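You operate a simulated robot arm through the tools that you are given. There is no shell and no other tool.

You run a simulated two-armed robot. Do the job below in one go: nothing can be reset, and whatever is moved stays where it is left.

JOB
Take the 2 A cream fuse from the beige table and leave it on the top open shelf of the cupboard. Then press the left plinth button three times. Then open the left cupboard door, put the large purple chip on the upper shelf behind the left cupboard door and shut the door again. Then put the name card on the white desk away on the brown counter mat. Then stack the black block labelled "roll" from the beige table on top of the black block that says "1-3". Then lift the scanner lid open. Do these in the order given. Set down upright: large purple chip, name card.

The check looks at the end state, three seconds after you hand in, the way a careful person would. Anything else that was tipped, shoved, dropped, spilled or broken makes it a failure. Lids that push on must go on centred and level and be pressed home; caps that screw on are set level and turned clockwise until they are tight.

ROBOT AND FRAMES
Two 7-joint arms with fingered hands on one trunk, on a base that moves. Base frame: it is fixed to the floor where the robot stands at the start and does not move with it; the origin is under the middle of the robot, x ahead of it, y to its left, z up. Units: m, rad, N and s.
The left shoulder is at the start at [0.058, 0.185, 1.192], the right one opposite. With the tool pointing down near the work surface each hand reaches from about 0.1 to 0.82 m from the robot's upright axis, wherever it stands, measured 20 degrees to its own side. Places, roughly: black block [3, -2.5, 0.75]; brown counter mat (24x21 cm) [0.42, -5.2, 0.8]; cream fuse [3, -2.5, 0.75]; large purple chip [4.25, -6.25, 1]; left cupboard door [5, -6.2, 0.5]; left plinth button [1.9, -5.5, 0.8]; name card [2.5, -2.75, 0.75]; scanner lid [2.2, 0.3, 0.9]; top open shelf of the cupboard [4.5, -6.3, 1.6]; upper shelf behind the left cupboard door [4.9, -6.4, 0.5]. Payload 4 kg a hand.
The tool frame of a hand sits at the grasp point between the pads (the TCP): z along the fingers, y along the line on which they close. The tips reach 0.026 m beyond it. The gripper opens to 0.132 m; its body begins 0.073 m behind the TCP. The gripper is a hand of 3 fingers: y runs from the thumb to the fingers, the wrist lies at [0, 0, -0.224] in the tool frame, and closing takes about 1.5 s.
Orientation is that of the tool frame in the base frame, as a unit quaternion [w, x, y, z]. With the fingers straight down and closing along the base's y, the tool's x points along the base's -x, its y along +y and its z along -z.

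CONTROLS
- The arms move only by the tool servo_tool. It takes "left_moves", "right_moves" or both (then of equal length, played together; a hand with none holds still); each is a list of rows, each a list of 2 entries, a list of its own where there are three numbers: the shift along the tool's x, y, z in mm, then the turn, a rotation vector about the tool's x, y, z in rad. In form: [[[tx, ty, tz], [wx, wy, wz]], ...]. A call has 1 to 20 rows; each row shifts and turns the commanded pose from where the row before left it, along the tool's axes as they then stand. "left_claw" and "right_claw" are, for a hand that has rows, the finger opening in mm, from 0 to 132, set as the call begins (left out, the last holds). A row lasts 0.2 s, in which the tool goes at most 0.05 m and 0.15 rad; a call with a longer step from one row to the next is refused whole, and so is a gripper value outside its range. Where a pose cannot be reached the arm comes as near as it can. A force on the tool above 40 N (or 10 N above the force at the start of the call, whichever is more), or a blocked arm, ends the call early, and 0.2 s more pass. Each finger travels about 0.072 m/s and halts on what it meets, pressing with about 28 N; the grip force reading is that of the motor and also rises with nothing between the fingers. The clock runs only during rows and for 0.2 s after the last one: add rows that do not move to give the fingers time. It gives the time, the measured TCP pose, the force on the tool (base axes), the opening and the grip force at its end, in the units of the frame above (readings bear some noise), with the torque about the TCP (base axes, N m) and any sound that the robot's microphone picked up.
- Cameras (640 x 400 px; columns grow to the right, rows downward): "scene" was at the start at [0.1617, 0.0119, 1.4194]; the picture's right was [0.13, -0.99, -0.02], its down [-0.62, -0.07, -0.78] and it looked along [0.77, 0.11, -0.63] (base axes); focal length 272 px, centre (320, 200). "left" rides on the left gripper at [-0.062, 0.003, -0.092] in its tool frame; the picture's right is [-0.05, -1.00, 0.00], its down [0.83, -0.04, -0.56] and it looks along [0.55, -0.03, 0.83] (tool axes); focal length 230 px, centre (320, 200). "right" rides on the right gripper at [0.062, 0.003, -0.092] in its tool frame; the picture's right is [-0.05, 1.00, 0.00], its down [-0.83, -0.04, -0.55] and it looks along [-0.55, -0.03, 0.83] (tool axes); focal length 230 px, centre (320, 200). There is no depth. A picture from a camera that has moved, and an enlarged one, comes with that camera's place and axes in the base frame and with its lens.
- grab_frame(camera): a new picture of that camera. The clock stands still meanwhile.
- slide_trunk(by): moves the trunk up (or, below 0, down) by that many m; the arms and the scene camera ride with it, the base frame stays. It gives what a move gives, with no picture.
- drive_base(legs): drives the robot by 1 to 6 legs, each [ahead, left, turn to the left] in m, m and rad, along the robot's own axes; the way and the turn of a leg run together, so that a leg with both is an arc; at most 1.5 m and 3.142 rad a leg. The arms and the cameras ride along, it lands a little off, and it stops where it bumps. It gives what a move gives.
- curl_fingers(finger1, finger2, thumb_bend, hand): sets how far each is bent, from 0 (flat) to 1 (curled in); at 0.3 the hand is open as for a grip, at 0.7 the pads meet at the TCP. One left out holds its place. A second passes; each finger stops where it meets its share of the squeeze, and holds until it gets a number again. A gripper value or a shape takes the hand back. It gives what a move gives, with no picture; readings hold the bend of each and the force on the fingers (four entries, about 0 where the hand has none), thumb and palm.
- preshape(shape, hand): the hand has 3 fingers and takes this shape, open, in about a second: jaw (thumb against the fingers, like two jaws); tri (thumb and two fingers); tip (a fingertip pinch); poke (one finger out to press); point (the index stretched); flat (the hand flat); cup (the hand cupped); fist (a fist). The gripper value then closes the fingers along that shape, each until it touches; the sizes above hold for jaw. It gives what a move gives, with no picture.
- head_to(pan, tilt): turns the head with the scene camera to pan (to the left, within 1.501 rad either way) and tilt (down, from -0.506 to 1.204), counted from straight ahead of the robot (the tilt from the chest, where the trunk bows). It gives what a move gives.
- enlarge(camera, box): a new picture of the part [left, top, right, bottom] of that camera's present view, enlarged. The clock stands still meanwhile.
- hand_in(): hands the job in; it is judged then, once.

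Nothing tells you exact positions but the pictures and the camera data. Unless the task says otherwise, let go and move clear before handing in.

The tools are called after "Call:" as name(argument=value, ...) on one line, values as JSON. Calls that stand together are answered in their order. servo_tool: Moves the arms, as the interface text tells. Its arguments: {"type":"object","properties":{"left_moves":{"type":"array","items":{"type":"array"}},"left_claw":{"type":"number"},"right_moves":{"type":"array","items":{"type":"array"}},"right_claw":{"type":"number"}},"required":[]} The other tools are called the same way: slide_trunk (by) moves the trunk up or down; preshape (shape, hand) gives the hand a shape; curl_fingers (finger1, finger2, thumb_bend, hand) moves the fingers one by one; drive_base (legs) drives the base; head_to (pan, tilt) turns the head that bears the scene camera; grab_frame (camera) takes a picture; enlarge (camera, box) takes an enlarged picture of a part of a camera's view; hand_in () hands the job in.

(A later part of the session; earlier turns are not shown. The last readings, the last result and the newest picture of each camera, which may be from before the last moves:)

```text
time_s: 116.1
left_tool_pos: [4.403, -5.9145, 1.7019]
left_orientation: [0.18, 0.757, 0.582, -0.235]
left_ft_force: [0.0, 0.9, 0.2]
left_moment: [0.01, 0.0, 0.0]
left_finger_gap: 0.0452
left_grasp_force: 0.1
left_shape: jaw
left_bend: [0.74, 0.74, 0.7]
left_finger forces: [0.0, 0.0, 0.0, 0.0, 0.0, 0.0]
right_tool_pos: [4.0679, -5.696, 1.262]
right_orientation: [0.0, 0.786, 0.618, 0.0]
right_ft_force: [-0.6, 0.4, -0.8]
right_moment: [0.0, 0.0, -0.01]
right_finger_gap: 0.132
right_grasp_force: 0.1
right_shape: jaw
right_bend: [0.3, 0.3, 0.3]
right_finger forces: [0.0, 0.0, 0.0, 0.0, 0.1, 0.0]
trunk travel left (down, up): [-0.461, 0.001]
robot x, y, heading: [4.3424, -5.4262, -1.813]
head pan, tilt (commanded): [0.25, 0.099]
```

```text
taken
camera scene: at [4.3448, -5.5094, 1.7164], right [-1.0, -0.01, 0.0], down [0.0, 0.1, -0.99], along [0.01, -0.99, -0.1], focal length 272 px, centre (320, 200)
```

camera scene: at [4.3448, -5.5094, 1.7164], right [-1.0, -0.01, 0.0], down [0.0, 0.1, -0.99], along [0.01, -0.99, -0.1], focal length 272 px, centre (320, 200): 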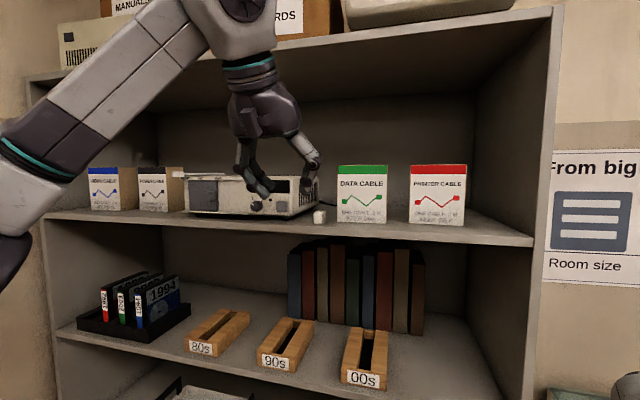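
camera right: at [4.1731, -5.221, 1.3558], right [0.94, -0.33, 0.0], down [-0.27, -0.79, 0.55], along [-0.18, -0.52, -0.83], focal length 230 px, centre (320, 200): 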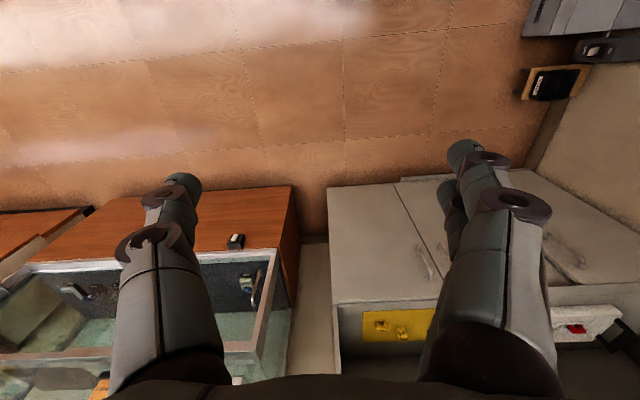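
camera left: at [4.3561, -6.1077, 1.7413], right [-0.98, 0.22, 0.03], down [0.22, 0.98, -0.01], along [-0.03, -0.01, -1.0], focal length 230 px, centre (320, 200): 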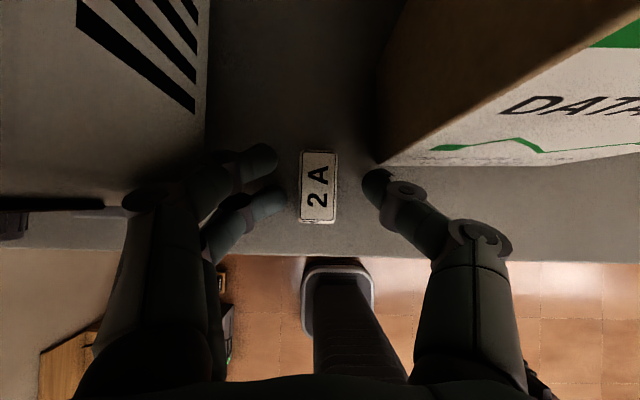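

The fuse is standing on the top shelf. I'll back away, lower the trunk, and bring the left hand back to a neutral low pose.

Call:
drive_base(legs=[[-0.8, 0, 0]])

Call:
slide_trunk(by=-0.236)

Call:
servo_tool(left_moves=[[[0, 0, 0], [0, 0.12, 0]], [[0, 0, 0], [0, 0.12, 0]], [[0, 0, 0], [0, 0.12, 0]], [[0, 0, 0], [0, 0.12, 0]], [[0, 0, 0], [0, 0.12, 0]], [[0, 0, 45], [0, 0, 0]], [[0, 0, 45], [0, 0, 0]], [[0, 0, 45], [0, 0, 0]], [[0, 0, 45], [0, 0, 0]], [[0, 0, 45], [0, 0, 0]], [[0, 0, 45], [0, 0, 0]], [[0, 0, 45], [0, 0, 0]], [[0, 0, 45], [0, 0, 0]], [[0, 0, 0], [0, 0, 0]]])

Call:
head_to(pan=-0.7, tilt=0.3)

Call:
grab_frame(camera="scene")

```text
time_s: 120.3
left_tool_pos: [4.589, -5.1594, 1.7018]
left_orientation: [0.178, 0.762, 0.577, -0.236]
left_ft_force: [0.1, 0.4, -0.3]
left_moment: [0.01, -0.01, 0.0]
left_finger_gap: 0.0454
left_grasp_force: 0.0
left_shape: jaw
left_bend: [0.74, 0.74, 0.7]
left_finger forces: [0.0, 0.0, 0.0, 0.1, 0.1, 0.0]
right_tool_pos: [4.2562, -4.9336, 1.2629]
right_orientation: [-0.001, 0.791, 0.611, 0.001]
right_ft_force: [0.5, -0.6, -0.3]
right_moment: [0.02, 0.02, 0.03]
right_finger_gap: 0.1319
right_grasp_force: 0.0
right_shape: jaw
right_bend: [0.3, 0.3, 0.3]
right_finger forces: [0.0, 0.1, 0.0, 0.0, 0.1, 0.1]
trunk travel left (down, up): [-0.461, 0.001]
robot x, y, heading: [4.534, -4.6666, -1.826]
head pan, tilt (commanded): [0.25, 0.099]
```

```text
time_s: 122.8
left_tool_pos: [4.5893, -5.1566, 1.4665]
left_orientation: [0.178, 0.762, 0.576, -0.237]
left_ft_force: [0.4, -0.5, 1.4]
left_moment: [-0.01, -0.02, -0.01]
left_finger_gap: 0.0456
left_grasp_force: 0.2
left_shape: jaw
left_bend: [0.74, 0.74, 0.7]
left_finger forces: [0.1, 0.0, 0.0, 0.1, 0.1, 0.1]
right_tool_pos: [4.2573, -4.9318, 1.0268]
right_orientation: [0.0, 0.791, 0.611, 0.0]
right_ft_force: [0.5, 0.0, 0.5]
right_moment: [0.0, 0.03, 0.02]
right_finger_gap: 0.1317
right_grasp_force: 0.1
right_shape: jaw
right_bend: [0.3, 0.3, 0.3]
right_finger forces: [0.1, 0.0, 0.0, 0.0, 0.0, 0.1]
trunk travel left (down, up): [-0.225, 0.237]
robot x, y, heading: [4.5319, -4.6679, -1.826]
head pan, tilt (commanded): [0.25, 0.099]
```

```text
time_s: 125.8
left_tool_pos: [4.5843, -5.1625, 1.0947]
left_orientation: [0.0, 0.798, 0.603, -0.002]
left_ft_force: [0.2, -0.2, 0.1]
left_moment: [-0.02, -0.01, 0.03]
left_finger_gap: 0.0457
left_grasp_force: 0.2
left_shape: jaw
left_bend: [0.74, 0.74, 0.7]
left_finger forces: [0.0, 0.1, 0.0, 0.0, 0.0, 0.1]
left hand out of reach, approached as far as the arm can: row 5
right_tool_pos: [4.2569, -4.9315, 1.0267]
right_orientation: [0.0, 0.791, 0.612, 0.0]
right_ft_force: [-0.2, 0.4, -0.4]
right_moment: [0.04, -0.01, -0.04]
right_finger_gap: 0.132
right_grasp_force: 0.1
right_shape: jaw
right_bend: [0.3, 0.3, 0.3]
right_finger forces: [0.0, 0.0, 0.1, 0.0, 0.0, 0.0]
trunk travel left (down, up): [-0.225, 0.237]
robot x, y, heading: [4.5374, -4.6654, -1.824]
head pan, tilt (commanded): [0.25, 0.099]
```

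```text
time_s: 127.0
left_tool_pos: [4.5868, -5.1631, 1.0947]
left_orientation: [-0.001, 0.797, 0.604, -0.001]
left_ft_force: [-0.4, -0.4, 0.0]
left_moment: [0.02, 0.03, 0.02]
left_finger_gap: 0.0453
left_grasp_force: 0.1
left_shape: jaw
left_bend: [0.74, 0.74, 0.7]
left_finger forces: [0.1, 0.0, 0.1, 0.0, 0.1, 0.0]
right_tool_pos: [4.2567, -4.9325, 1.0263]
right_orientation: [0.001, 0.791, 0.611, 0.0]
right_ft_force: [0.2, 0.0, -0.3]
right_moment: [0.0, -0.03, 0.03]
right_finger_gap: 0.1321
right_grasp_force: 0.1
right_shape: jaw
right_bend: [0.3, 0.3, 0.3]
right_finger forces: [0.1, 0.0, 0.0, 0.0, 0.0, 0.0]
trunk travel left (down, up): [-0.225, 0.237]
robot x, y, heading: [4.5388, -4.6697, -1.83]
head pan, tilt (commanded): [-0.7, 0.3]
```

```text
taken
camera scene: at [4.4392, -4.7939, 1.4433], right [-0.58, 0.81, 0.09], down [0.28, 0.3, -0.91], along [-0.77, -0.5, -0.4], focal length 272 px, centre (320, 200)
```

scene: 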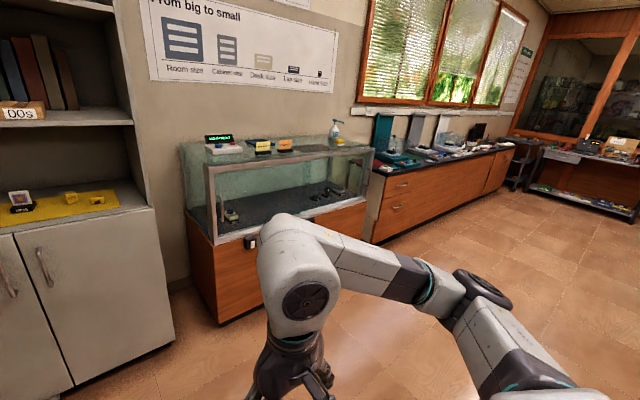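

The teal plinth is at the left end of the black window counter. I'll drive sideways along the aisle toward it.

Call:
drive_base(legs=[[0, -1.2, 0], [0, -1.15, 0]])

Call:
head_to(pan=0.0, tilt=0.4)

Call:
grab_frame(camera="scene")

```text
time_s: 138.5
left_tool_pos: [2.3286, -4.5608, 1.0941]
left_orientation: [0.0, 0.796, 0.605, 0.0]
left_ft_force: [0.4, 0.0, 0.0]
left_moment: [-0.02, -0.01, 0.01]
left_finger_gap: 0.0457
left_grasp_force: 0.1
left_shape: jaw
left_bend: [0.74, 0.74, 0.7]
left_finger forces: [0.0, 0.0, 0.0, 0.0, 0.1, 0.0]
right_tool_pos: [1.9986, -4.3328, 1.0265]
right_orientation: [0.0, 0.789, 0.614, 0.0]
right_ft_force: [0.3, -0.5, 0.6]
right_moment: [0.0, 0.01, 0.0]
right_finger_gap: 0.1318
right_grasp_force: 0.1
right_shape: jaw
right_bend: [0.3, 0.3, 0.3]
right_finger forces: [0.0, 0.1, 0.0, 0.0, 0.0, 0.0]
trunk travel left (down, up): [-0.225, 0.237]
robot x, y, heading: [2.2744, -4.0638, -1.817]
head pan, tilt (commanded): [-0.7, 0.3]
```

```text
time_s: 139.5
left_tool_pos: [2.3294, -4.559, 1.0947]
left_orientation: [0.0, 0.796, 0.605, 0.0]
left_ft_force: [0.3, 0.5, -0.4]
left_moment: [0.03, 0.0, 0.0]
left_finger_gap: 0.0456
left_grasp_force: 0.0
left_shape: jaw
left_bend: [0.74, 0.74, 0.7]
left_finger forces: [0.0, 0.0, 0.0, 0.1, 0.0, 0.0]
right_tool_pos: [1.9992, -4.3332, 1.0261]
right_orientation: [0.0, 0.789, 0.614, -0.001]
right_ft_force: [-0.4, -0.2, 0.3]
right_moment: [0.01, 0.03, 0.0]
right_finger_gap: 0.1322
right_grasp_force: 0.0
right_shape: jaw
right_bend: [0.3, 0.3, 0.3]
right_finger forces: [0.0, 0.1, 0.1, 0.0, 0.1, 0.0]
trunk travel left (down, up): [-0.225, 0.237]
robot x, y, heading: [2.2772, -4.0629, -1.82]
head pan, tilt (commanded): [0.0, 0.4]
```

```text
taken
camera scene: at [2.2336, -4.2265, 1.431], right [-0.97, 0.25, 0.0], down [0.13, 0.5, -0.86], along [-0.21, -0.83, -0.52], focal length 272 px, centre (320, 200)
```

scene: 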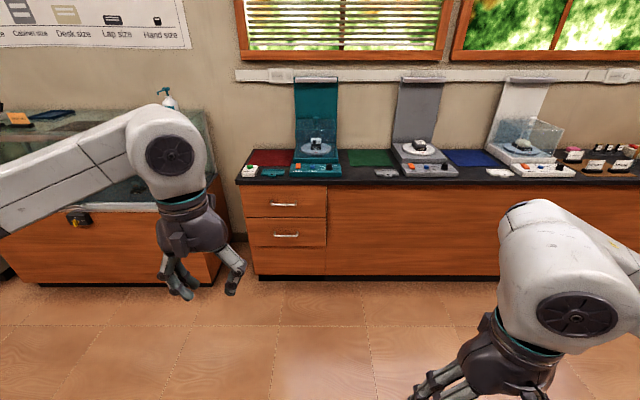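

I see the three plinths on the counter: teal (left), grey (middle), white (right). I'll enlarge the left one to find its button.

Call:
enlarge(camera="scene", box=[230, 70, 390, 190])

Call:
enlarge(camera="scene", box=[380, 70, 640, 190])

```text
3.33 times, centred on (310, 130) of scene
camera zoom: at [2.2336, -4.2265, 1.431], right [-0.97, 0.25, 0.0], down [0.13, 0.5, -0.86], along [-0.21, -0.83, -0.52], focal length 907 px, centre (353, 433)
```

zoom: 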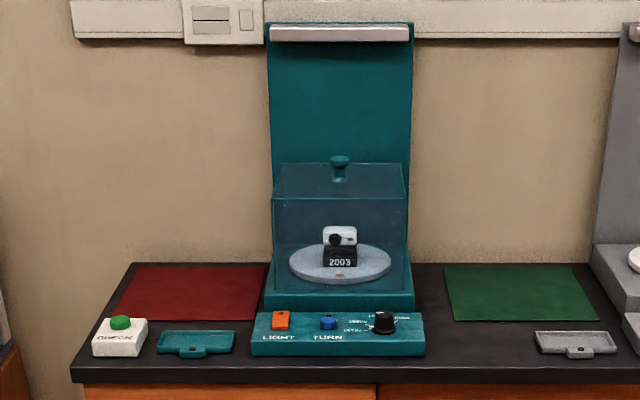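

```text
2.46 times, centred on (510, 130) of scene
camera zoom: at [2.2336, -4.2265, 1.431], right [-0.97, 0.25, 0.0], down [0.13, 0.5, -0.86], along [-0.21, -0.83, -0.52], focal length 670 px, centre (-148, 372)
```

zoom: 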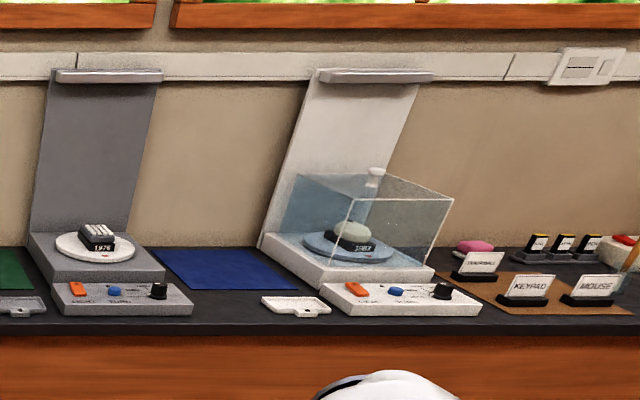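

The left plinth's push button is the blue "TURN" button at about (1.956, −5.485). I'll pull the left hand back, drive up to the counter and use the right hand to press.

Call:
servo_tool(left_moves=[[[30, 0, 0], [0, 0, 0]], [[30, 0, 0], [0, 0, 0]], [[30, 0, 0], [0, 0, 0]], [[30, 0, 0], [0, 0, 0]], [[30, 0, 0], [0, 0, 0]], [[0, 0, 0], [0, 0, 0]]])

Call:
drive_base(legs=[[0.85, 0.15, 0]])

Call:
preshape(hand="right", shape="poke")

Call:
head_to(pan=-0.15, tilt=0.7)

Call:
grab_frame(camera="scene")

Call:
grab_frame(camera="right")

```text
time_s: 140.9
left_tool_pos: [2.3696, -4.4152, 1.0932]
left_orientation: [0.0, 0.795, 0.606, 0.0]
left_ft_force: [-0.1, 0.1, -0.1]
left_moment: [0.0, -0.01, 0.04]
left_finger_gap: 0.0455
left_grasp_force: 0.1
left_shape: jaw
left_bend: [0.74, 0.74, 0.7]
left_finger forces: [0.0, 0.0, 0.0, 0.0, 0.1, 0.1]
right_tool_pos: [1.9985, -4.3313, 1.0261]
right_orientation: [0.0, 0.789, 0.615, -0.001]
right_ft_force: [0.4, 0.4, 0.4]
right_moment: [0.01, -0.03, 0.05]
right_finger_gap: 0.132
right_grasp_force: 0.1
right_shape: jaw
right_bend: [0.3, 0.3, 0.3]
right_finger forces: [0.1, 0.0, 0.0, 0.1, 0.0, 0.0]
trunk travel left (down, up): [-0.225, 0.237]
robot x, y, heading: [2.2746, -4.0632, -1.815]
head pan, tilt (commanded): [0.0, 0.4]
```

```text
time_s: 145.6
left_tool_pos: [2.3061, -5.2845, 1.0937]
left_orientation: [-0.001, 0.795, 0.607, 0.0]
left_ft_force: [0.7, 0.6, -0.3]
left_moment: [0.02, -0.03, -0.03]
left_finger_gap: 0.0455
left_grasp_force: 0.1
left_shape: jaw
left_bend: [0.74, 0.74, 0.7]
left_finger forces: [0.0, 0.1, 0.1, 0.0, 0.0, 0.1]
right_tool_pos: [1.9334, -5.2004, 1.0257]
right_orientation: [0.001, 0.789, 0.614, 0.0]
right_ft_force: [0.3, -0.2, 0.0]
right_moment: [-0.01, -0.05, 0.01]
right_finger_gap: 0.1318
right_grasp_force: 0.0
right_shape: jaw
right_bend: [0.3, 0.3, 0.3]
right_finger forces: [0.1, 0.0, 0.0, 0.1, 0.1, 0.0]
trunk travel left (down, up): [-0.225, 0.237]
robot x, y, heading: [2.2082, -4.9366, -1.823]
head pan, tilt (commanded): [0.0, 0.4]
```

```text
time_s: 146.4
left_tool_pos: [2.3044, -5.2849, 1.0926]
left_orientation: [-0.001, 0.796, 0.605, -0.001]
left_ft_force: [0.8, 0.3, 0.4]
left_moment: [-0.01, -0.01, 0.03]
left_finger_gap: 0.0456
left_grasp_force: 0.1
left_shape: jaw
left_bend: [0.74, 0.74, 0.7]
left_finger forces: [0.0, 0.1, 0.0, 0.0, 0.0, 0.0]
right_tool_pos: [1.9341, -5.2015, 1.0256]
right_orientation: [0.0, 0.789, 0.614, 0.0]
right_ft_force: [0.6, 0.9, -0.6]
right_moment: [0.0, 0.02, -0.01]
right_finger_gap: 0.0
right_grasp_force: 0.1
right_shape: poke
right_bend: [1.0, 1.0, 0.45]
right_finger forces: [0.1, 0.1, 0.0, 0.0, 0.0, 0.0]
trunk travel left (down, up): [-0.225, 0.237]
robot x, y, heading: [2.2085, -4.9302, -1.819]
head pan, tilt (commanded): [0.0, 0.4]
```

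```text
time_s: 147.2
left_tool_pos: [2.3049, -5.2844, 1.0938]
left_orientation: [-0.001, 0.795, 0.606, -0.001]
left_ft_force: [0.3, -0.1, -0.1]
left_moment: [0.02, 0.0, -0.02]
left_finger_gap: 0.0456
left_grasp_force: 0.2
left_shape: jaw
left_bend: [0.74, 0.74, 0.7]
left_finger forces: [0.0, 0.1, 0.0, 0.0, 0.0, 0.1]
right_tool_pos: [1.9342, -5.2017, 1.026]
right_orientation: [0.0, 0.789, 0.615, 0.0]
right_ft_force: [0.1, 0.8, -0.2]
right_moment: [0.01, 0.0, 0.01]
right_finger_gap: 0.0
right_grasp_force: 0.0
right_shape: poke
right_bend: [1.0, 1.0, 0.45]
right_finger forces: [0.0, 0.1, 0.0, 0.1, 0.0, 0.0]
trunk travel left (down, up): [-0.225, 0.237]
robot x, y, heading: [2.2092, -4.9347, -1.822]
head pan, tilt (commanded): [-0.15, 0.7]
```

```text
taken
camera scene: at [2.1596, -5.0802, 1.4058], right [-0.92, 0.39, 0.02], down [0.27, 0.69, -0.67], along [-0.27, -0.61, -0.75], focal length 272 px, centre (320, 200)
```

scene: 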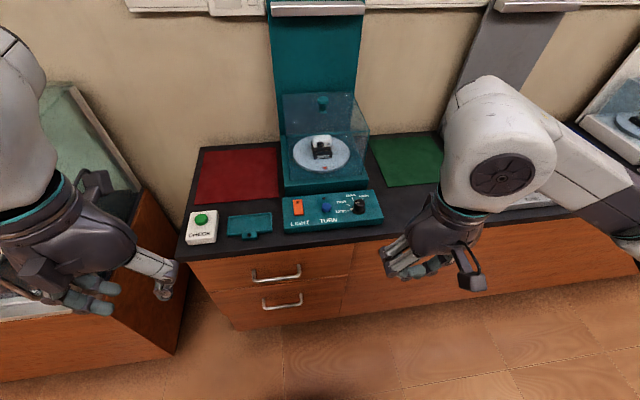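

```text
taken
camera right: at [1.952, -5.1426, 1.1188], right [0.96, -0.3, 0.0], down [-0.25, -0.79, 0.55], along [-0.16, -0.53, -0.83], focal length 230 px, centre (320, 200)
```

right: 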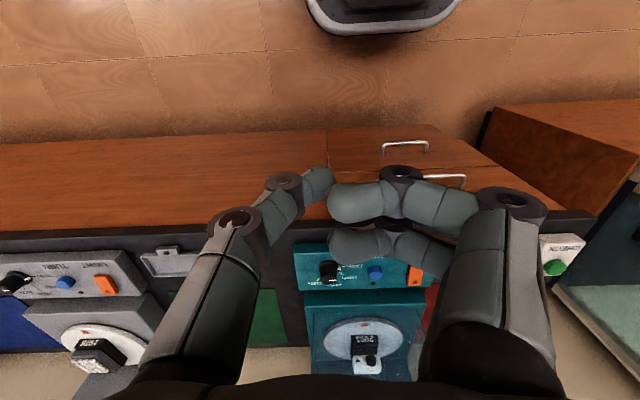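

The two views put the blue button at about (1.945, −5.53, 0.82). The poke shape leaves one finger out near the tool axis; I'll bring the right hand above the button.

Call:
servo_tool(right_moves=[[[-39.5, 11.4, 0], [0, 0, 0]], [[-39.5, 11.4, 0], [0, 0, 0]], [[-39.5, 11.4, 0], [0, 0, 0]], [[-39.5, 11.4, 0], [0, 0, 0]], [[-39.5, 11.4, 0], [0, 0, 0]], [[-39.5, 11.4, 0], [0, 0, 0]], [[-39.5, 11.4, 20], [0, 0, 0]], [[-39.5, 11.4, 20], [0, 0, 0]], [[0, 0, 30], [0, 0, 0]], [[0, 0, 26], [0, 0, 0]], [[0, 0, 0], [0, 0, 0]]])

Call:
grab_frame(camera="right")

Call:
enlarge(camera="scene", box=[240, 130, 440, 255])

```text
time_s: 149.7
left_tool_pos: [2.306, -5.2843, 1.0933]
left_orientation: [0.0, 0.795, 0.606, -0.001]
left_ft_force: [0.2, 0.0, -0.3]
left_moment: [-0.02, 0.01, -0.01]
left_finger_gap: 0.0455
left_grasp_force: 0.1
left_shape: jaw
left_bend: [0.74, 0.74, 0.7]
left_finger forces: [0.0, 0.0, 0.0, 0.0, 0.1, 0.1]
right_tool_pos: [1.9448, -5.5287, 0.9306]
right_orientation: [0.0, 0.789, 0.615, 0.0]
right_ft_force: [-0.5, -0.9, -0.5]
right_moment: [0.04, 0.01, -0.03]
right_finger_gap: 0.0
right_grasp_force: 0.1
right_shape: poke
right_bend: [1.0, 1.0, 0.45]
right_finger forces: [0.0, 0.0, 0.0, 0.0, 0.0, 0.0]
trunk travel left (down, up): [-0.225, 0.237]
robot x, y, heading: [2.2112, -4.9325, -1.819]
head pan, tilt (commanded): [-0.15, 0.7]
```

```text
taken
camera right: at [1.9631, -5.4697, 1.0225], right [0.96, -0.3, 0.0], down [-0.25, -0.79, 0.56], along [-0.16, -0.53, -0.83], focal length 230 px, centre (320, 200)
```

right: 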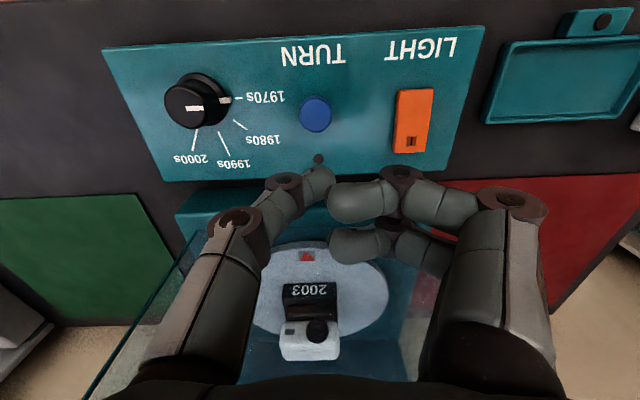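

```text
3.20 times, centred on (340, 192) of scene
camera zoom: at [2.1599, -5.08, 1.4058], right [-0.92, 0.39, 0.02], down [0.28, 0.69, -0.67], along [-0.27, -0.61, -0.75], focal length 870 px, centre (256, 224)
```

zoom: 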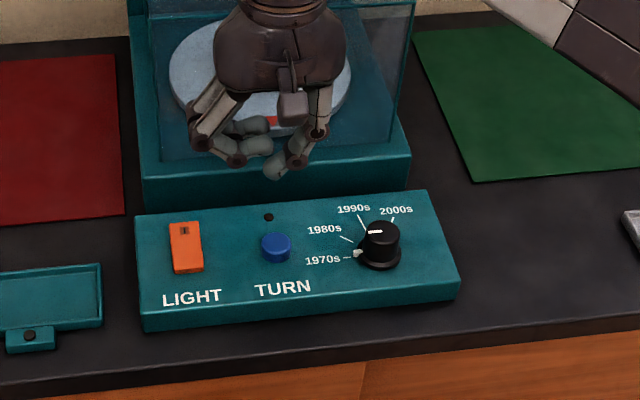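

The button is ~21 mm nearer to me than the fingertip, at z≈0.84. I'll shift, go down to just above it and check.

Call:
servo_tool(right_moves=[[[21, -4, 0], [0, 0, 0]], [[0, 0, 20], [0, 0, 0]], [[0, 0, 18], [0, 0, 0]], [[0, 0, 0], [0, 0, 0]]])

Call:
enlarge(camera="right", box=[220, 60, 420, 260])

Call:
enlarge(camera="scene", box=[270, 150, 400, 240])

```text
time_s: 150.7
left_tool_pos: [2.3058, -5.2832, 1.0927]
left_orientation: [-0.001, 0.796, 0.605, -0.001]
left_ft_force: [-0.2, -0.1, 0.1]
left_moment: [-0.02, -0.01, -0.01]
left_finger_gap: 0.0458
left_grasp_force: 0.1
left_shape: jaw
left_bend: [0.74, 0.74, 0.7]
left_finger forces: [0.1, 0.0, 0.0, 0.1, 0.0, 0.0]
right_tool_pos: [1.947, -5.5067, 0.8906]
right_orientation: [0.0, 0.789, 0.614, -0.001]
right_ft_force: [0.1, 0.1, -0.2]
right_moment: [0.02, 0.0, -0.01]
right_finger_gap: 0.0002
right_grasp_force: 0.1
right_shape: poke
right_bend: [1.0, 1.0, 0.45]
right_finger forces: [0.0, 0.0, 0.0, 0.1, 0.0, 0.1]
trunk travel left (down, up): [-0.225, 0.237]
robot x, y, heading: [2.2091, -4.9344, -1.819]
head pan, tilt (commanded): [-0.15, 0.7]
```

```text
2.00 times, centred on (320, 160) of right
camera zoom: at [1.9641, -5.448, 0.9837], right [0.96, -0.3, 0.0], down [-0.25, -0.79, 0.56], along [-0.16, -0.53, -0.83], focal length 460 px, centre (320, 280)
```

zoom: 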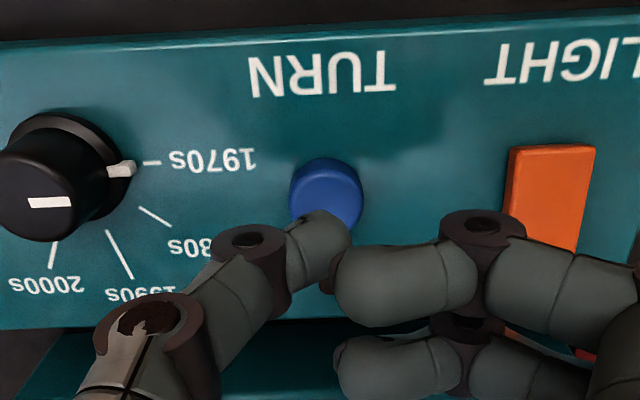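

```text
4.44 times, centred on (335, 195) of scene
camera zoom: at [2.1598, -5.0799, 1.4058], right [-0.92, 0.39, 0.02], down [0.28, 0.69, -0.67], along [-0.27, -0.61, -0.75], focal length 1209 px, centre (253, 222)
```

zoom: 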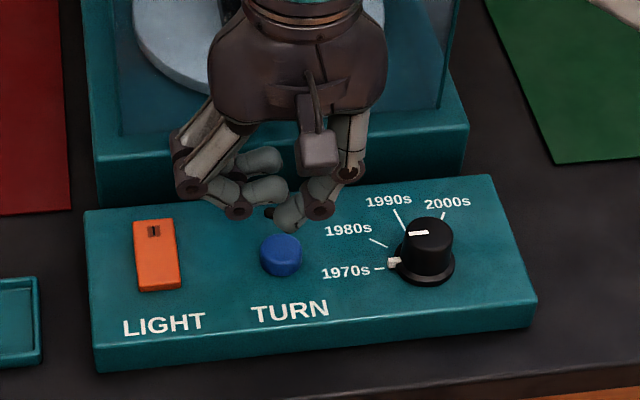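

Fingertip is nearly aligned; I'll shift 6 mm more toward me and come down in small steps to feel the button.

Call:
servo_tool(right_moves=[[[6, 0, 0], [0, 0, 0]], [[0, 0, 8], [0, 0, 0]], [[0, 0, 4], [0, 0, 0]], [[0, 0, 0], [0, 0, 0]]])

Call:
enlarge(camera="right", box=[240, 100, 400, 200])

Call:
enlarge(camera="scene", box=[285, 170, 365, 230])

```text
time_s: 151.7
left_tool_pos: [2.3062, -5.2844, 1.0925]
left_orientation: [-0.001, 0.796, 0.606, 0.0]
left_ft_force: [-0.3, -1.2, -0.4]
left_moment: [0.02, -0.01, 0.01]
left_finger_gap: 0.0456
left_grasp_force: 0.1
left_shape: jaw
left_bend: [0.74, 0.74, 0.7]
left_finger forces: [0.0, 0.0, 0.0, 0.0, 0.1, 0.0]
right_tool_pos: [1.9472, -5.5035, 0.8795]
right_orientation: [0.0, 0.789, 0.614, 0.0]
right_ft_force: [0.9, -1.1, 0.6]
right_moment: [0.0, -0.01, 0.0]
right_finger_gap: 0.0
right_grasp_force: 0.1
right_shape: poke
right_bend: [1.0, 1.0, 0.45]
right_finger forces: [0.0, 0.0, 0.0, 0.0, 0.0, 0.0]
trunk travel left (down, up): [-0.225, 0.237]
robot x, y, heading: [2.2102, -4.9342, -1.821]
head pan, tilt (commanded): [-0.15, 0.7]
```

```text
4.00 times, centred on (320, 150) of right
camera zoom: at [1.9654, -5.4439, 0.9729], right [0.96, -0.3, 0.0], down [-0.25, -0.79, 0.55], along [-0.16, -0.53, -0.83], focal length 920 px, centre (320, 400)
```

zoom: 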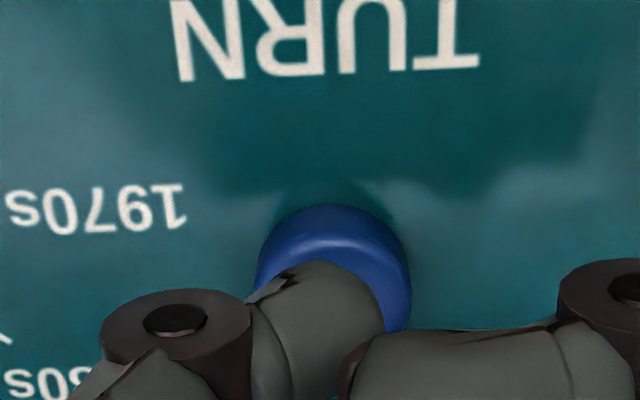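

```text
6.67 times, centred on (325, 200) of scene
camera zoom: at [2.1596, -5.0801, 1.4057], right [-0.92, 0.39, 0.02], down [0.28, 0.69, -0.67], along [-0.27, -0.61, -0.75], focal length 1814 px, centre (287, 200)
```

zoom: 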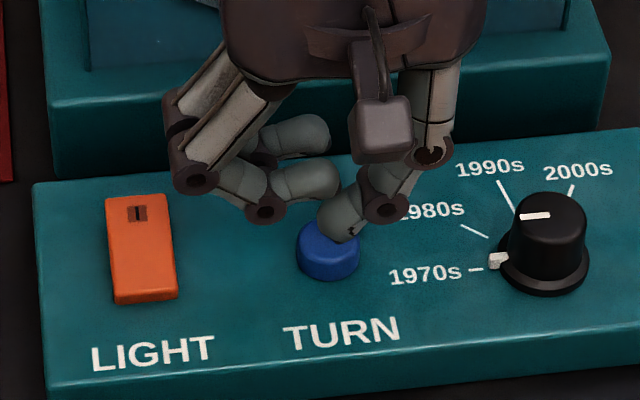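

The tip is just above the button. I'll centre 3 mm more and press slowly to learn the button's travel.

Call:
servo_tool(right_moves=[[[3, 1, 0], [0, 0, 0]], [[0, 0, 2], [0, 0, 0]], [[0, 0, 2], [0, 0, 0]], [[0, 0, 2], [0, 0, 0]], [[0, 0, 2], [0, 0, 0]]])

Call:
enlarge(camera="scene", box=[285, 170, 365, 230])

```text
time_s: 152.8
left_tool_pos: [2.305, -5.2842, 1.093]
left_orientation: [0.0, 0.795, 0.606, -0.001]
left_ft_force: [-0.3, -0.1, -0.5]
left_moment: [-0.01, 0.0, 0.01]
left_finger_gap: 0.0455
left_grasp_force: 0.0
left_shape: jaw
left_bend: [0.74, 0.74, 0.7]
left_finger forces: [0.1, 0.0, 0.0, 0.0, 0.1, 0.1]
right_tool_pos: [1.9503, -5.4987, 0.8722]
right_orientation: [0.0, 0.789, 0.615, 0.0]
right_ft_force: [0.1, 0.4, 0.7]
right_moment: [-0.03, 0.01, -0.02]
right_finger_gap: 0.0001
right_grasp_force: 0.2
right_shape: poke
right_bend: [1.0, 1.0, 0.45]
right_finger forces: [0.0, 0.0, 0.0, 0.0, 0.1, 0.0]
trunk travel left (down, up): [-0.225, 0.237]
robot x, y, heading: [2.2068, -4.9357, -1.812]
head pan, tilt (commanded): [-0.15, 0.7]
```

```text
6.67 times, centred on (325, 200) of scene
camera zoom: at [2.1596, -5.0803, 1.4057], right [-0.92, 0.39, 0.02], down [0.28, 0.69, -0.67], along [-0.27, -0.61, -0.75], focal length 1814 px, centre (287, 200)
```

zoom: 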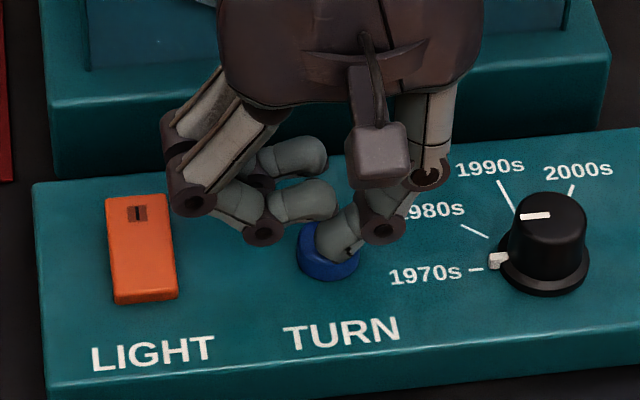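

Still not touching; going on down in 2 mm steps.

Call:
servo_tool(right_moves=[[[0, 0, 2], [0, 0, 0]], [[0, 0, 2], [0, 0, 0]]])

Call:
servo_tool(right_moves=[[[0, 0, 2], [0, 0, 0]], [[0, 0, 1], [0, 0, 0]]])

Call:
enlarge(camera="scene", box=[285, 170, 365, 230])

```text
time_s: 153.4
left_tool_pos: [2.3058, -5.2843, 1.0924]
left_orientation: [-0.001, 0.795, 0.606, 0.0]
left_ft_force: [0.0, 0.3, 0.1]
left_moment: [0.02, -0.04, -0.01]
left_finger_gap: 0.0459
left_grasp_force: 0.0
left_shape: jaw
left_bend: [0.74, 0.74, 0.7]
left_finger forces: [0.0, 0.0, 0.0, 0.1, 0.0, 0.1]
right_tool_pos: [1.9497, -5.4998, 0.8678]
right_orientation: [0.0, 0.789, 0.614, 0.001]
right_ft_force: [0.1, -0.2, -0.1]
right_moment: [0.06, 0.0, -0.02]
right_finger_gap: 0.0001
right_grasp_force: 0.1
right_shape: poke
right_bend: [1.0, 1.0, 0.45]
right_finger forces: [0.0, 0.1, 0.1, 0.1, 0.5, 0.0]
trunk travel left (down, up): [-0.225, 0.237]
robot x, y, heading: [2.2088, -4.9352, -1.818]
head pan, tilt (commanded): [-0.15, 0.7]
```

```text
time_s: 154.1
left_tool_pos: [2.3047, -5.2846, 1.0926]
left_orientation: [-0.001, 0.795, 0.607, -0.001]
left_ft_force: [0.0, 1.3, 0.2]
left_moment: [0.01, 0.03, 0.01]
left_finger_gap: 0.0456
left_grasp_force: 0.0
left_shape: jaw
left_bend: [0.74, 0.74, 0.7]
left_finger forces: [0.0, 0.1, 0.0, 0.1, 0.0, 0.1]
right_tool_pos: [1.9496, -5.5011, 0.8652]
right_orientation: [0.0, 0.789, 0.614, 0.0]
right_ft_force: [-0.2, 1.1, 2.6]
right_moment: [0.03, -0.03, 0.02]
right_finger_gap: 0.0002
right_grasp_force: 0.0
right_shape: poke
right_bend: [1.0, 1.0, 0.45]
right_finger forces: [0.1, 0.0, 0.1, 0.0, 1.8, 0.0]
trunk travel left (down, up): [-0.225, 0.237]
robot x, y, heading: [2.2057, -4.9377, -1.816]
head pan, tilt (commanded): [-0.15, 0.7]
heard: click
```

```text
6.67 times, centred on (325, 200) of scene
camera zoom: at [2.1597, -5.08, 1.4058], right [-0.92, 0.39, 0.02], down [0.28, 0.69, -0.67], along [-0.27, -0.61, -0.75], focal length 1814 px, centre (287, 200)
```

zoom: 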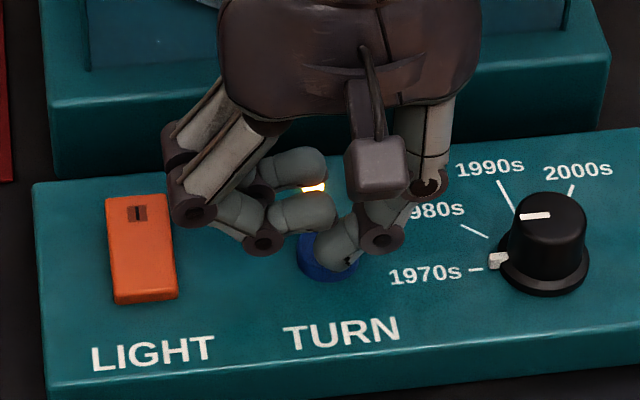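

First press: a click was heard and a lamp lit. I'll release 10 mm fully and look.

Call:
servo_tool(right_moves=[[[0, 0, -5], [0, 0, 0]], [[0, 0, -5], [0, 0, 0]], [[0, 0, 0], [0, 0, 0]], [[0, 0, 0], [0, 0, 0]]])

Call:
enlarge(camera="scene", box=[265, 90, 385, 230])

```text
time_s: 155.1
left_tool_pos: [2.305, -5.285, 1.0932]
left_orientation: [-0.001, 0.796, 0.606, 0.0]
left_ft_force: [0.0, 0.2, -0.1]
left_moment: [-0.01, -0.02, 0.0]
left_finger_gap: 0.0454
left_grasp_force: 0.1
left_shape: jaw
left_bend: [0.74, 0.74, 0.7]
left_finger forces: [0.0, 0.0, 0.0, 0.1, 0.0, 0.1]
right_tool_pos: [1.9493, -5.5006, 0.8759]
right_orientation: [0.0, 0.789, 0.614, -0.001]
right_ft_force: [0.2, 0.3, 0.5]
right_moment: [0.04, 0.01, -0.01]
right_finger_gap: 0.0001
right_grasp_force: 0.1
right_shape: poke
right_bend: [1.0, 1.0, 0.45]
right_finger forces: [0.0, 0.0, 0.0, 0.0, 0.1, 0.0]
trunk travel left (down, up): [-0.225, 0.237]
robot x, y, heading: [2.2085, -4.933, -1.82]
head pan, tilt (commanded): [-0.15, 0.7]
```

```text
2.86 times, centred on (325, 160) of scene
camera zoom: at [2.1596, -5.0802, 1.4057], right [-0.92, 0.39, 0.02], down [0.28, 0.69, -0.67], along [-0.27, -0.61, -0.75], focal length 777 px, centre (306, 314)
```

zoom: 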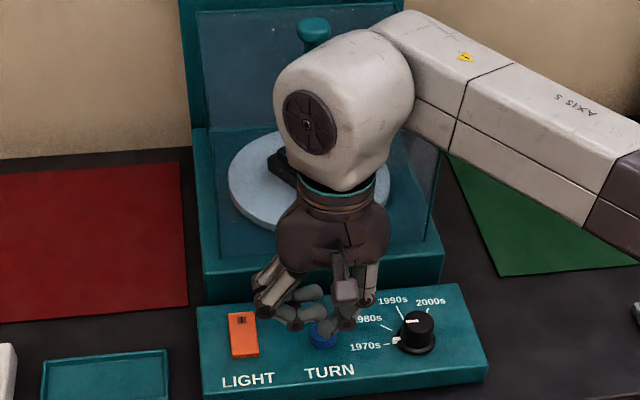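

The button released and the turntable moved. Second press now: down until the click, then release.

Call:
servo_tool(right_moves=[[[0, 0, 4], [0, 0, 0]], [[0, 0, 4], [0, 0, 0]], [[0, 0, 2], [0, 0, 0]], [[0, 0, 1], [0, 0, 0]]])

Call:
servo_tool(right_moves=[[[0, 0, -5], [0, 0, 0]], [[0, 0, -6], [0, 0, 0]], [[0, 0, 0], [0, 0, 0]], [[0, 0, 0], [0, 0, 0]], [[0, 0, 0], [0, 0, 0]]])

Call:
enlarge(camera="scene", box=[265, 90, 385, 230])

```text
time_s: 156.1
left_tool_pos: [2.3051, -5.284, 1.0938]
left_orientation: [0.0, 0.796, 0.606, -0.001]
left_ft_force: [0.9, -0.4, 0.5]
left_moment: [-0.01, -0.01, 0.03]
left_finger_gap: 0.0459
left_grasp_force: 0.1
left_shape: jaw
left_bend: [0.74, 0.74, 0.7]
left_finger forces: [0.1, 0.0, 0.1, 0.0, 0.0, 0.1]
right_tool_pos: [1.9498, -5.4996, 0.8646]
right_orientation: [0.0, 0.789, 0.614, 0.0]
right_ft_force: [1.0, 0.4, 1.8]
right_moment: [-0.02, -0.03, 0.0]
right_finger_gap: 0.0
right_grasp_force: 0.1
right_shape: poke
right_bend: [1.0, 1.0, 0.45]
right_finger forces: [0.1, 0.0, 0.0, 0.1, 2.4, 0.1]
trunk travel left (down, up): [-0.225, 0.237]
robot x, y, heading: [2.2103, -4.9365, -1.823]
head pan, tilt (commanded): [-0.15, 0.7]
heard: click
```

```text
time_s: 157.2
left_tool_pos: [2.3051, -5.2852, 1.0931]
left_orientation: [-0.001, 0.795, 0.606, -0.001]
left_ft_force: [-0.6, 0.2, 0.1]
left_moment: [0.0, -0.04, 0.02]
left_finger_gap: 0.0455
left_grasp_force: 0.1
left_shape: jaw
left_bend: [0.74, 0.74, 0.7]
left_finger forces: [0.0, 0.0, 0.0, 0.1, 0.1, 0.1]
right_tool_pos: [1.9494, -5.4996, 0.8753]
right_orientation: [0.0, 0.79, 0.614, 0.001]
right_ft_force: [0.6, 0.5, 0.4]
right_moment: [-0.02, 0.01, 0.03]
right_finger_gap: 0.0
right_grasp_force: 0.0
right_shape: poke
right_bend: [1.0, 1.0, 0.45]
right_finger forces: [0.1, 0.0, 0.1, 0.0, 0.1, 0.0]
trunk travel left (down, up): [-0.225, 0.237]
robot x, y, heading: [2.2121, -4.9304, -1.82]
head pan, tilt (commanded): [-0.15, 0.7]
```

```text
2.86 times, centred on (325, 160) of scene
camera zoom: at [2.1597, -5.0802, 1.4057], right [-0.92, 0.39, 0.02], down [0.28, 0.69, -0.67], along [-0.27, -0.61, -0.75], focal length 777 px, centre (306, 314)
```

zoom: 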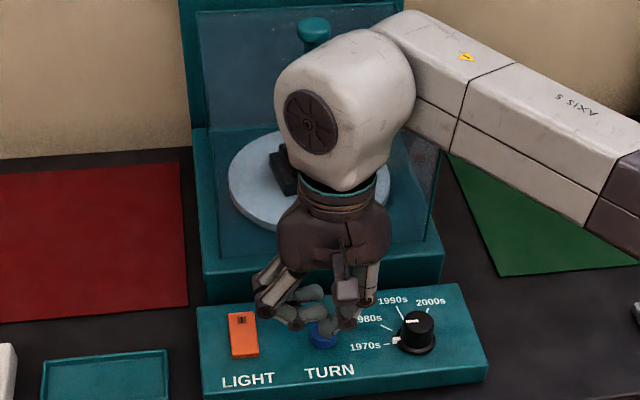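

Second click heard and released. Now the third and last press.

Call:
servo_tool(right_moves=[[[0, 0, 4], [0, 0, 0]], [[0, 0, 4], [0, 0, 0]], [[0, 0, 2], [0, 0, 0]], [[0, 0, 1], [0, 0, 0]]])

Call:
servo_tool(right_moves=[[[0, 0, -5], [0, 0, 0]], [[0, 0, -6], [0, 0, 0]], [[0, 0, -20], [0, 0, 0]], [[0, 0, -30], [0, 0, 0]], [[0, 0, -40], [0, 0, 0]], [[0, 0, -40], [0, 0, 0]], [[30, 0, -40], [0, 0, 0]], [[40, 0, 0], [0, 0, 0]], [[40, 0, 0], [0, 0, 0]], [[40, 0, 0], [0, 0, 0]], [[40, 0, 0], [0, 0, 0]], [[0, 0, 0], [0, 0, 0]]])

Call:
enlarge(camera="scene", box=[180, 90, 420, 240])

```text
time_s: 158.2
left_tool_pos: [2.3047, -5.2842, 1.093]
left_orientation: [-0.001, 0.796, 0.605, -0.001]
left_ft_force: [0.6, -0.2, 0.0]
left_moment: [0.0, 0.01, 0.01]
left_finger_gap: 0.0459
left_grasp_force: 0.1
left_shape: jaw
left_bend: [0.74, 0.74, 0.7]
left_finger forces: [0.0, 0.0, 0.0, 0.0, 0.1, 0.0]
right_tool_pos: [1.9481, -5.5001, 0.8639]
right_orientation: [0.0, 0.789, 0.614, 0.0]
right_ft_force: [-0.6, 0.7, 1.6]
right_moment: [-0.03, -0.02, -0.01]
right_finger_gap: 0.0
right_grasp_force: 0.1
right_shape: poke
right_bend: [1.0, 1.0, 0.45]
right_finger forces: [0.0, 0.1, 0.1, 0.1, 2.1, 0.0]
trunk travel left (down, up): [-0.225, 0.237]
robot x, y, heading: [2.2085, -4.9346, -1.818]
head pan, tilt (commanded): [-0.15, 0.7]
heard: click
```

```text
time_s: 160.8
left_tool_pos: [2.3053, -5.2858, 1.0926]
left_orientation: [0.0, 0.795, 0.606, 0.0]
left_ft_force: [0.0, -0.3, -1.2]
left_moment: [-0.01, 0.02, -0.02]
left_finger_gap: 0.0456
left_grasp_force: 0.1
left_shape: jaw
left_bend: [0.74, 0.74, 0.7]
left_finger forces: [0.1, 0.0, 0.0, 0.0, 0.0, 0.0]
right_tool_pos: [1.9949, -5.3177, 1.043]
right_orientation: [-0.001, 0.789, 0.614, 0.0]
right_ft_force: [0.4, 0.0, 0.3]
right_moment: [-0.01, 0.02, 0.01]
right_finger_gap: 0.0
right_grasp_force: 0.1
right_shape: poke
right_bend: [1.0, 1.0, 0.45]
right_finger forces: [0.1, 0.0, 0.0, 0.0, 0.1, 0.0]
trunk travel left (down, up): [-0.225, 0.237]
robot x, y, heading: [2.2123, -4.935, -1.82]
head pan, tilt (commanded): [-0.15, 0.7]
```

```text
2.67 times, centred on (300, 165) of scene
camera zoom: at [2.1596, -5.0807, 1.4056], right [-0.92, 0.39, 0.02], down [0.28, 0.69, -0.66], along [-0.27, -0.61, -0.75], focal length 725 px, centre (373, 293)
```

zoom: 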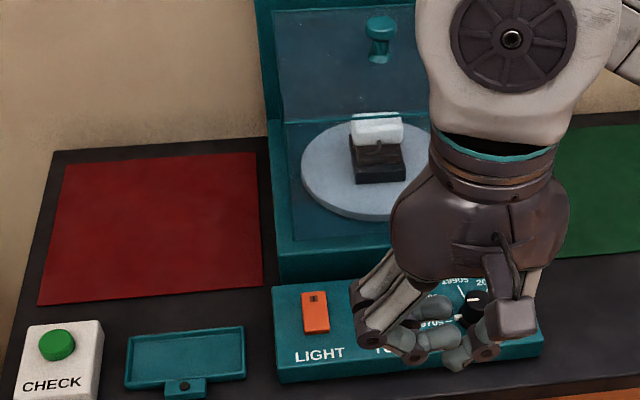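

Three clicks done. Next the cupboard door: I'll return to the cupboard, staying clear of the tank.

Call:
preshape(hand="right", shape="jaw")

Call:
drive_base(legs=[[-0.7, 0, 0], [0, 1.3, 0], [0, 1.25, 0]])

Call:
head_to(pan=0.1, tilt=0.5)

Call:
grab_frame(camera="scene")

```text
time_s: 161.8
left_tool_pos: [2.3051, -5.2845, 1.0929]
left_orientation: [-0.001, 0.796, 0.606, -0.001]
left_ft_force: [-0.4, 0.0, 0.7]
left_moment: [-0.01, 0.01, 0.01]
left_finger_gap: 0.0456
left_grasp_force: 0.1
left_shape: jaw
left_bend: [0.74, 0.74, 0.7]
left_finger forces: [0.0, 0.0, 0.0, 0.0, 0.0, 0.1]
right_tool_pos: [1.9959, -5.3175, 1.0442]
right_orientation: [0.0, 0.789, 0.614, 0.0]
right_ft_force: [-0.5, -0.3, 0.2]
right_moment: [-0.03, -0.02, 0.0]
right_finger_gap: 0.1318
right_grasp_force: 0.1
right_shape: jaw
right_bend: [0.3, 0.3, 0.3]
right_finger forces: [0.0, 0.1, 0.0, 0.0, 0.0, 0.0]
trunk travel left (down, up): [-0.225, 0.237]
robot x, y, heading: [2.2108, -4.9359, -1.822]
head pan, tilt (commanded): [-0.15, 0.7]
```

```text
time_s: 177.6
left_tool_pos: [4.951, -5.2075, 1.0936]
left_orientation: [-0.001, 0.793, 0.609, -0.001]
left_ft_force: [0.0, 0.2, 0.3]
left_moment: [0.0, 0.0, 0.0]
left_finger_gap: 0.0456
left_grasp_force: 0.1
left_shape: jaw
left_bend: [0.74, 0.74, 0.7]
left_finger forces: [0.0, 0.0, 0.0, 0.0, 0.0, 0.1]
right_tool_pos: [4.6406, -5.2413, 1.0438]
right_orientation: [0.0, 0.786, 0.618, 0.0]
right_ft_force: [0.3, -0.6, 0.1]
right_moment: [0.0, -0.03, 0.0]
right_finger_gap: 0.1323
right_grasp_force: 0.0
right_shape: jaw
right_bend: [0.3, 0.3, 0.3]
right_finger forces: [0.0, 0.0, 0.0, 0.0, 0.0, 0.1]
trunk travel left (down, up): [-0.225, 0.237]
robot x, y, heading: [4.8509, -4.8573, -1.808]
head pan, tilt (commanded): [-0.15, 0.7]
```

```text
time_s: 178.3
left_tool_pos: [4.9499, -5.2064, 1.0937]
left_orientation: [-0.001, 0.793, 0.609, -0.001]
left_ft_force: [0.4, 1.5, 0.8]
left_moment: [0.0, 0.0, 0.0]
left_finger_gap: 0.0454
left_grasp_force: 0.2
left_shape: jaw
left_bend: [0.74, 0.74, 0.7]
left_finger forces: [0.1, 0.0, 0.1, 0.0, 0.0, 0.0]
right_tool_pos: [4.64, -5.2406, 1.0444]
right_orientation: [0.0, 0.785, 0.619, 0.0]
right_ft_force: [-1.2, 0.0, 0.1]
right_moment: [0.02, -0.01, -0.02]
right_finger_gap: 0.1319
right_grasp_force: 0.0
right_shape: jaw
right_bend: [0.3, 0.3, 0.3]
right_finger forces: [0.0, 0.0, 0.0, 0.1, 0.0, 0.0]
trunk travel left (down, up): [-0.225, 0.237]
robot x, y, heading: [4.8546, -4.8569, -1.813]
head pan, tilt (commanded): [0.099, 0.499]
```

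```text
taken
camera scene: at [4.8221, -5.0174, 1.4222], right [-0.99, 0.14, -0.01], down [0.1, 0.59, -0.8], along [-0.1, -0.79, -0.6], focal length 272 px, centre (320, 200)
```

scene: 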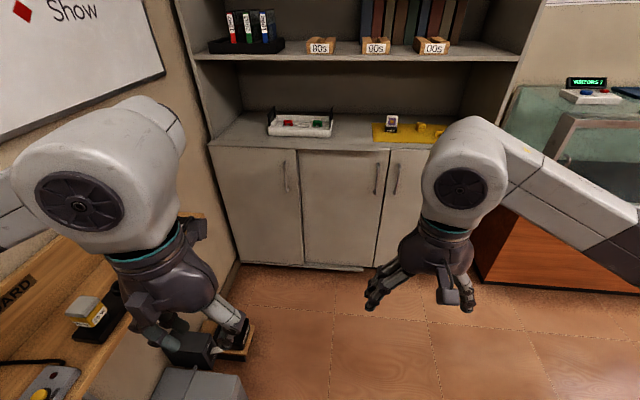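

I'm in front of the cupboard; left door handle at about (4.834, −6.143), z 0.64–0.82, hinge on the far left by the wall. Before using the left arm I'll check the space beside the wall shelf.

Call:
head_to(pan=0.9, tilt=0.6)

Call:
grab_frame(camera="scene")

Call:
grab_frame(camera="left")

Call:
grab_frame(camera="right")

```text
time_s: 179.5
left_tool_pos: [4.9509, -5.2071, 1.0925]
left_orientation: [-0.001, 0.793, 0.61, -0.001]
left_ft_force: [0.0, -0.5, 0.1]
left_moment: [-0.01, 0.01, 0.03]
left_finger_gap: 0.0456
left_grasp_force: 0.0
left_shape: jaw
left_bend: [0.74, 0.74, 0.7]
left_finger forces: [0.1, 0.0, 0.0, 0.1, 0.0, 0.0]
right_tool_pos: [4.6407, -5.2411, 1.0439]
right_orientation: [-0.001, 0.786, 0.618, 0.0]
right_ft_force: [0.6, -1.3, 0.0]
right_moment: [0.0, -0.01, 0.03]
right_finger_gap: 0.1319
right_grasp_force: 0.1
right_shape: jaw
right_bend: [0.3, 0.3, 0.3]
right_finger forces: [0.0, 0.0, 0.0, 0.1, 0.1, 0.0]
trunk travel left (down, up): [-0.225, 0.237]
robot x, y, heading: [4.8493, -4.8573, -1.814]
head pan, tilt (commanded): [0.901, 0.6]
```

```text
taken
camera scene: at [4.8893, -4.9961, 1.4184], right [-0.79, -0.61, -0.11], down [-0.32, 0.56, -0.77], along [0.53, -0.57, -0.63], focal length 272 px, centre (320, 200)
```

scene: 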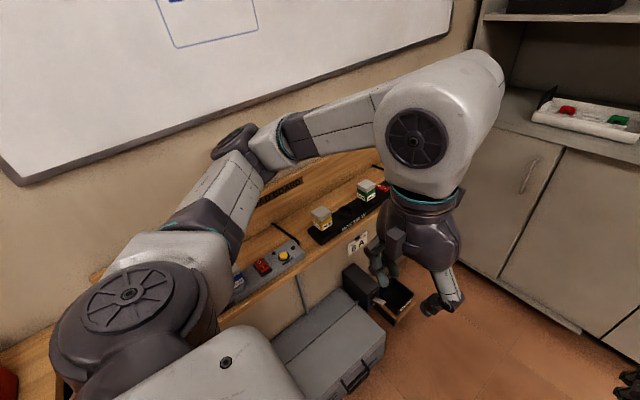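

```text
taken
camera left: at [4.9394, -5.2664, 1.1852], right [-0.98, 0.21, 0.0], down [0.17, 0.81, 0.56], along [0.11, 0.54, -0.83], focal length 230 px, centre (320, 200)
```

left: 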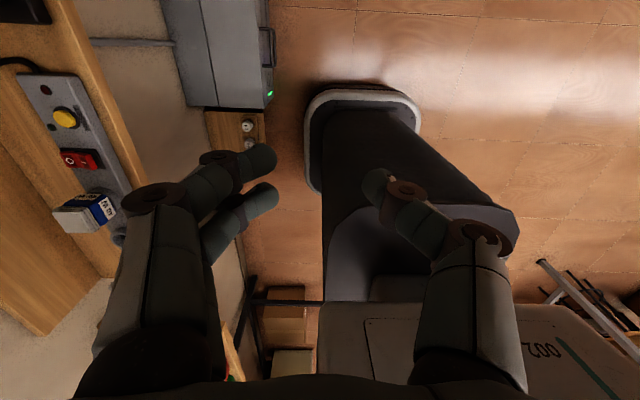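

```text
taken
camera right: at [4.6577, -5.182, 1.1367], right [0.96, -0.29, 0.0], down [-0.24, -0.8, 0.55], along [-0.16, -0.53, -0.83], focal length 230 px, centre (320, 200)
```

right: 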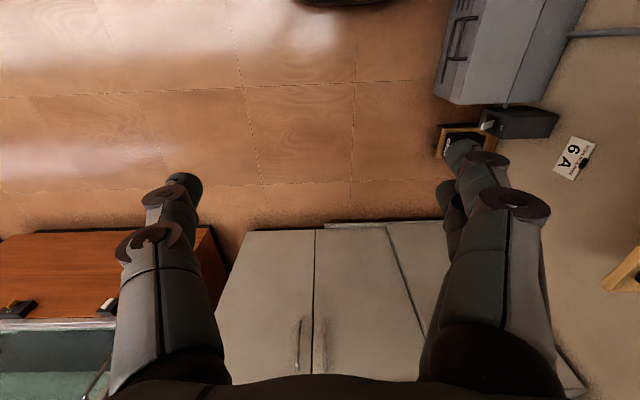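

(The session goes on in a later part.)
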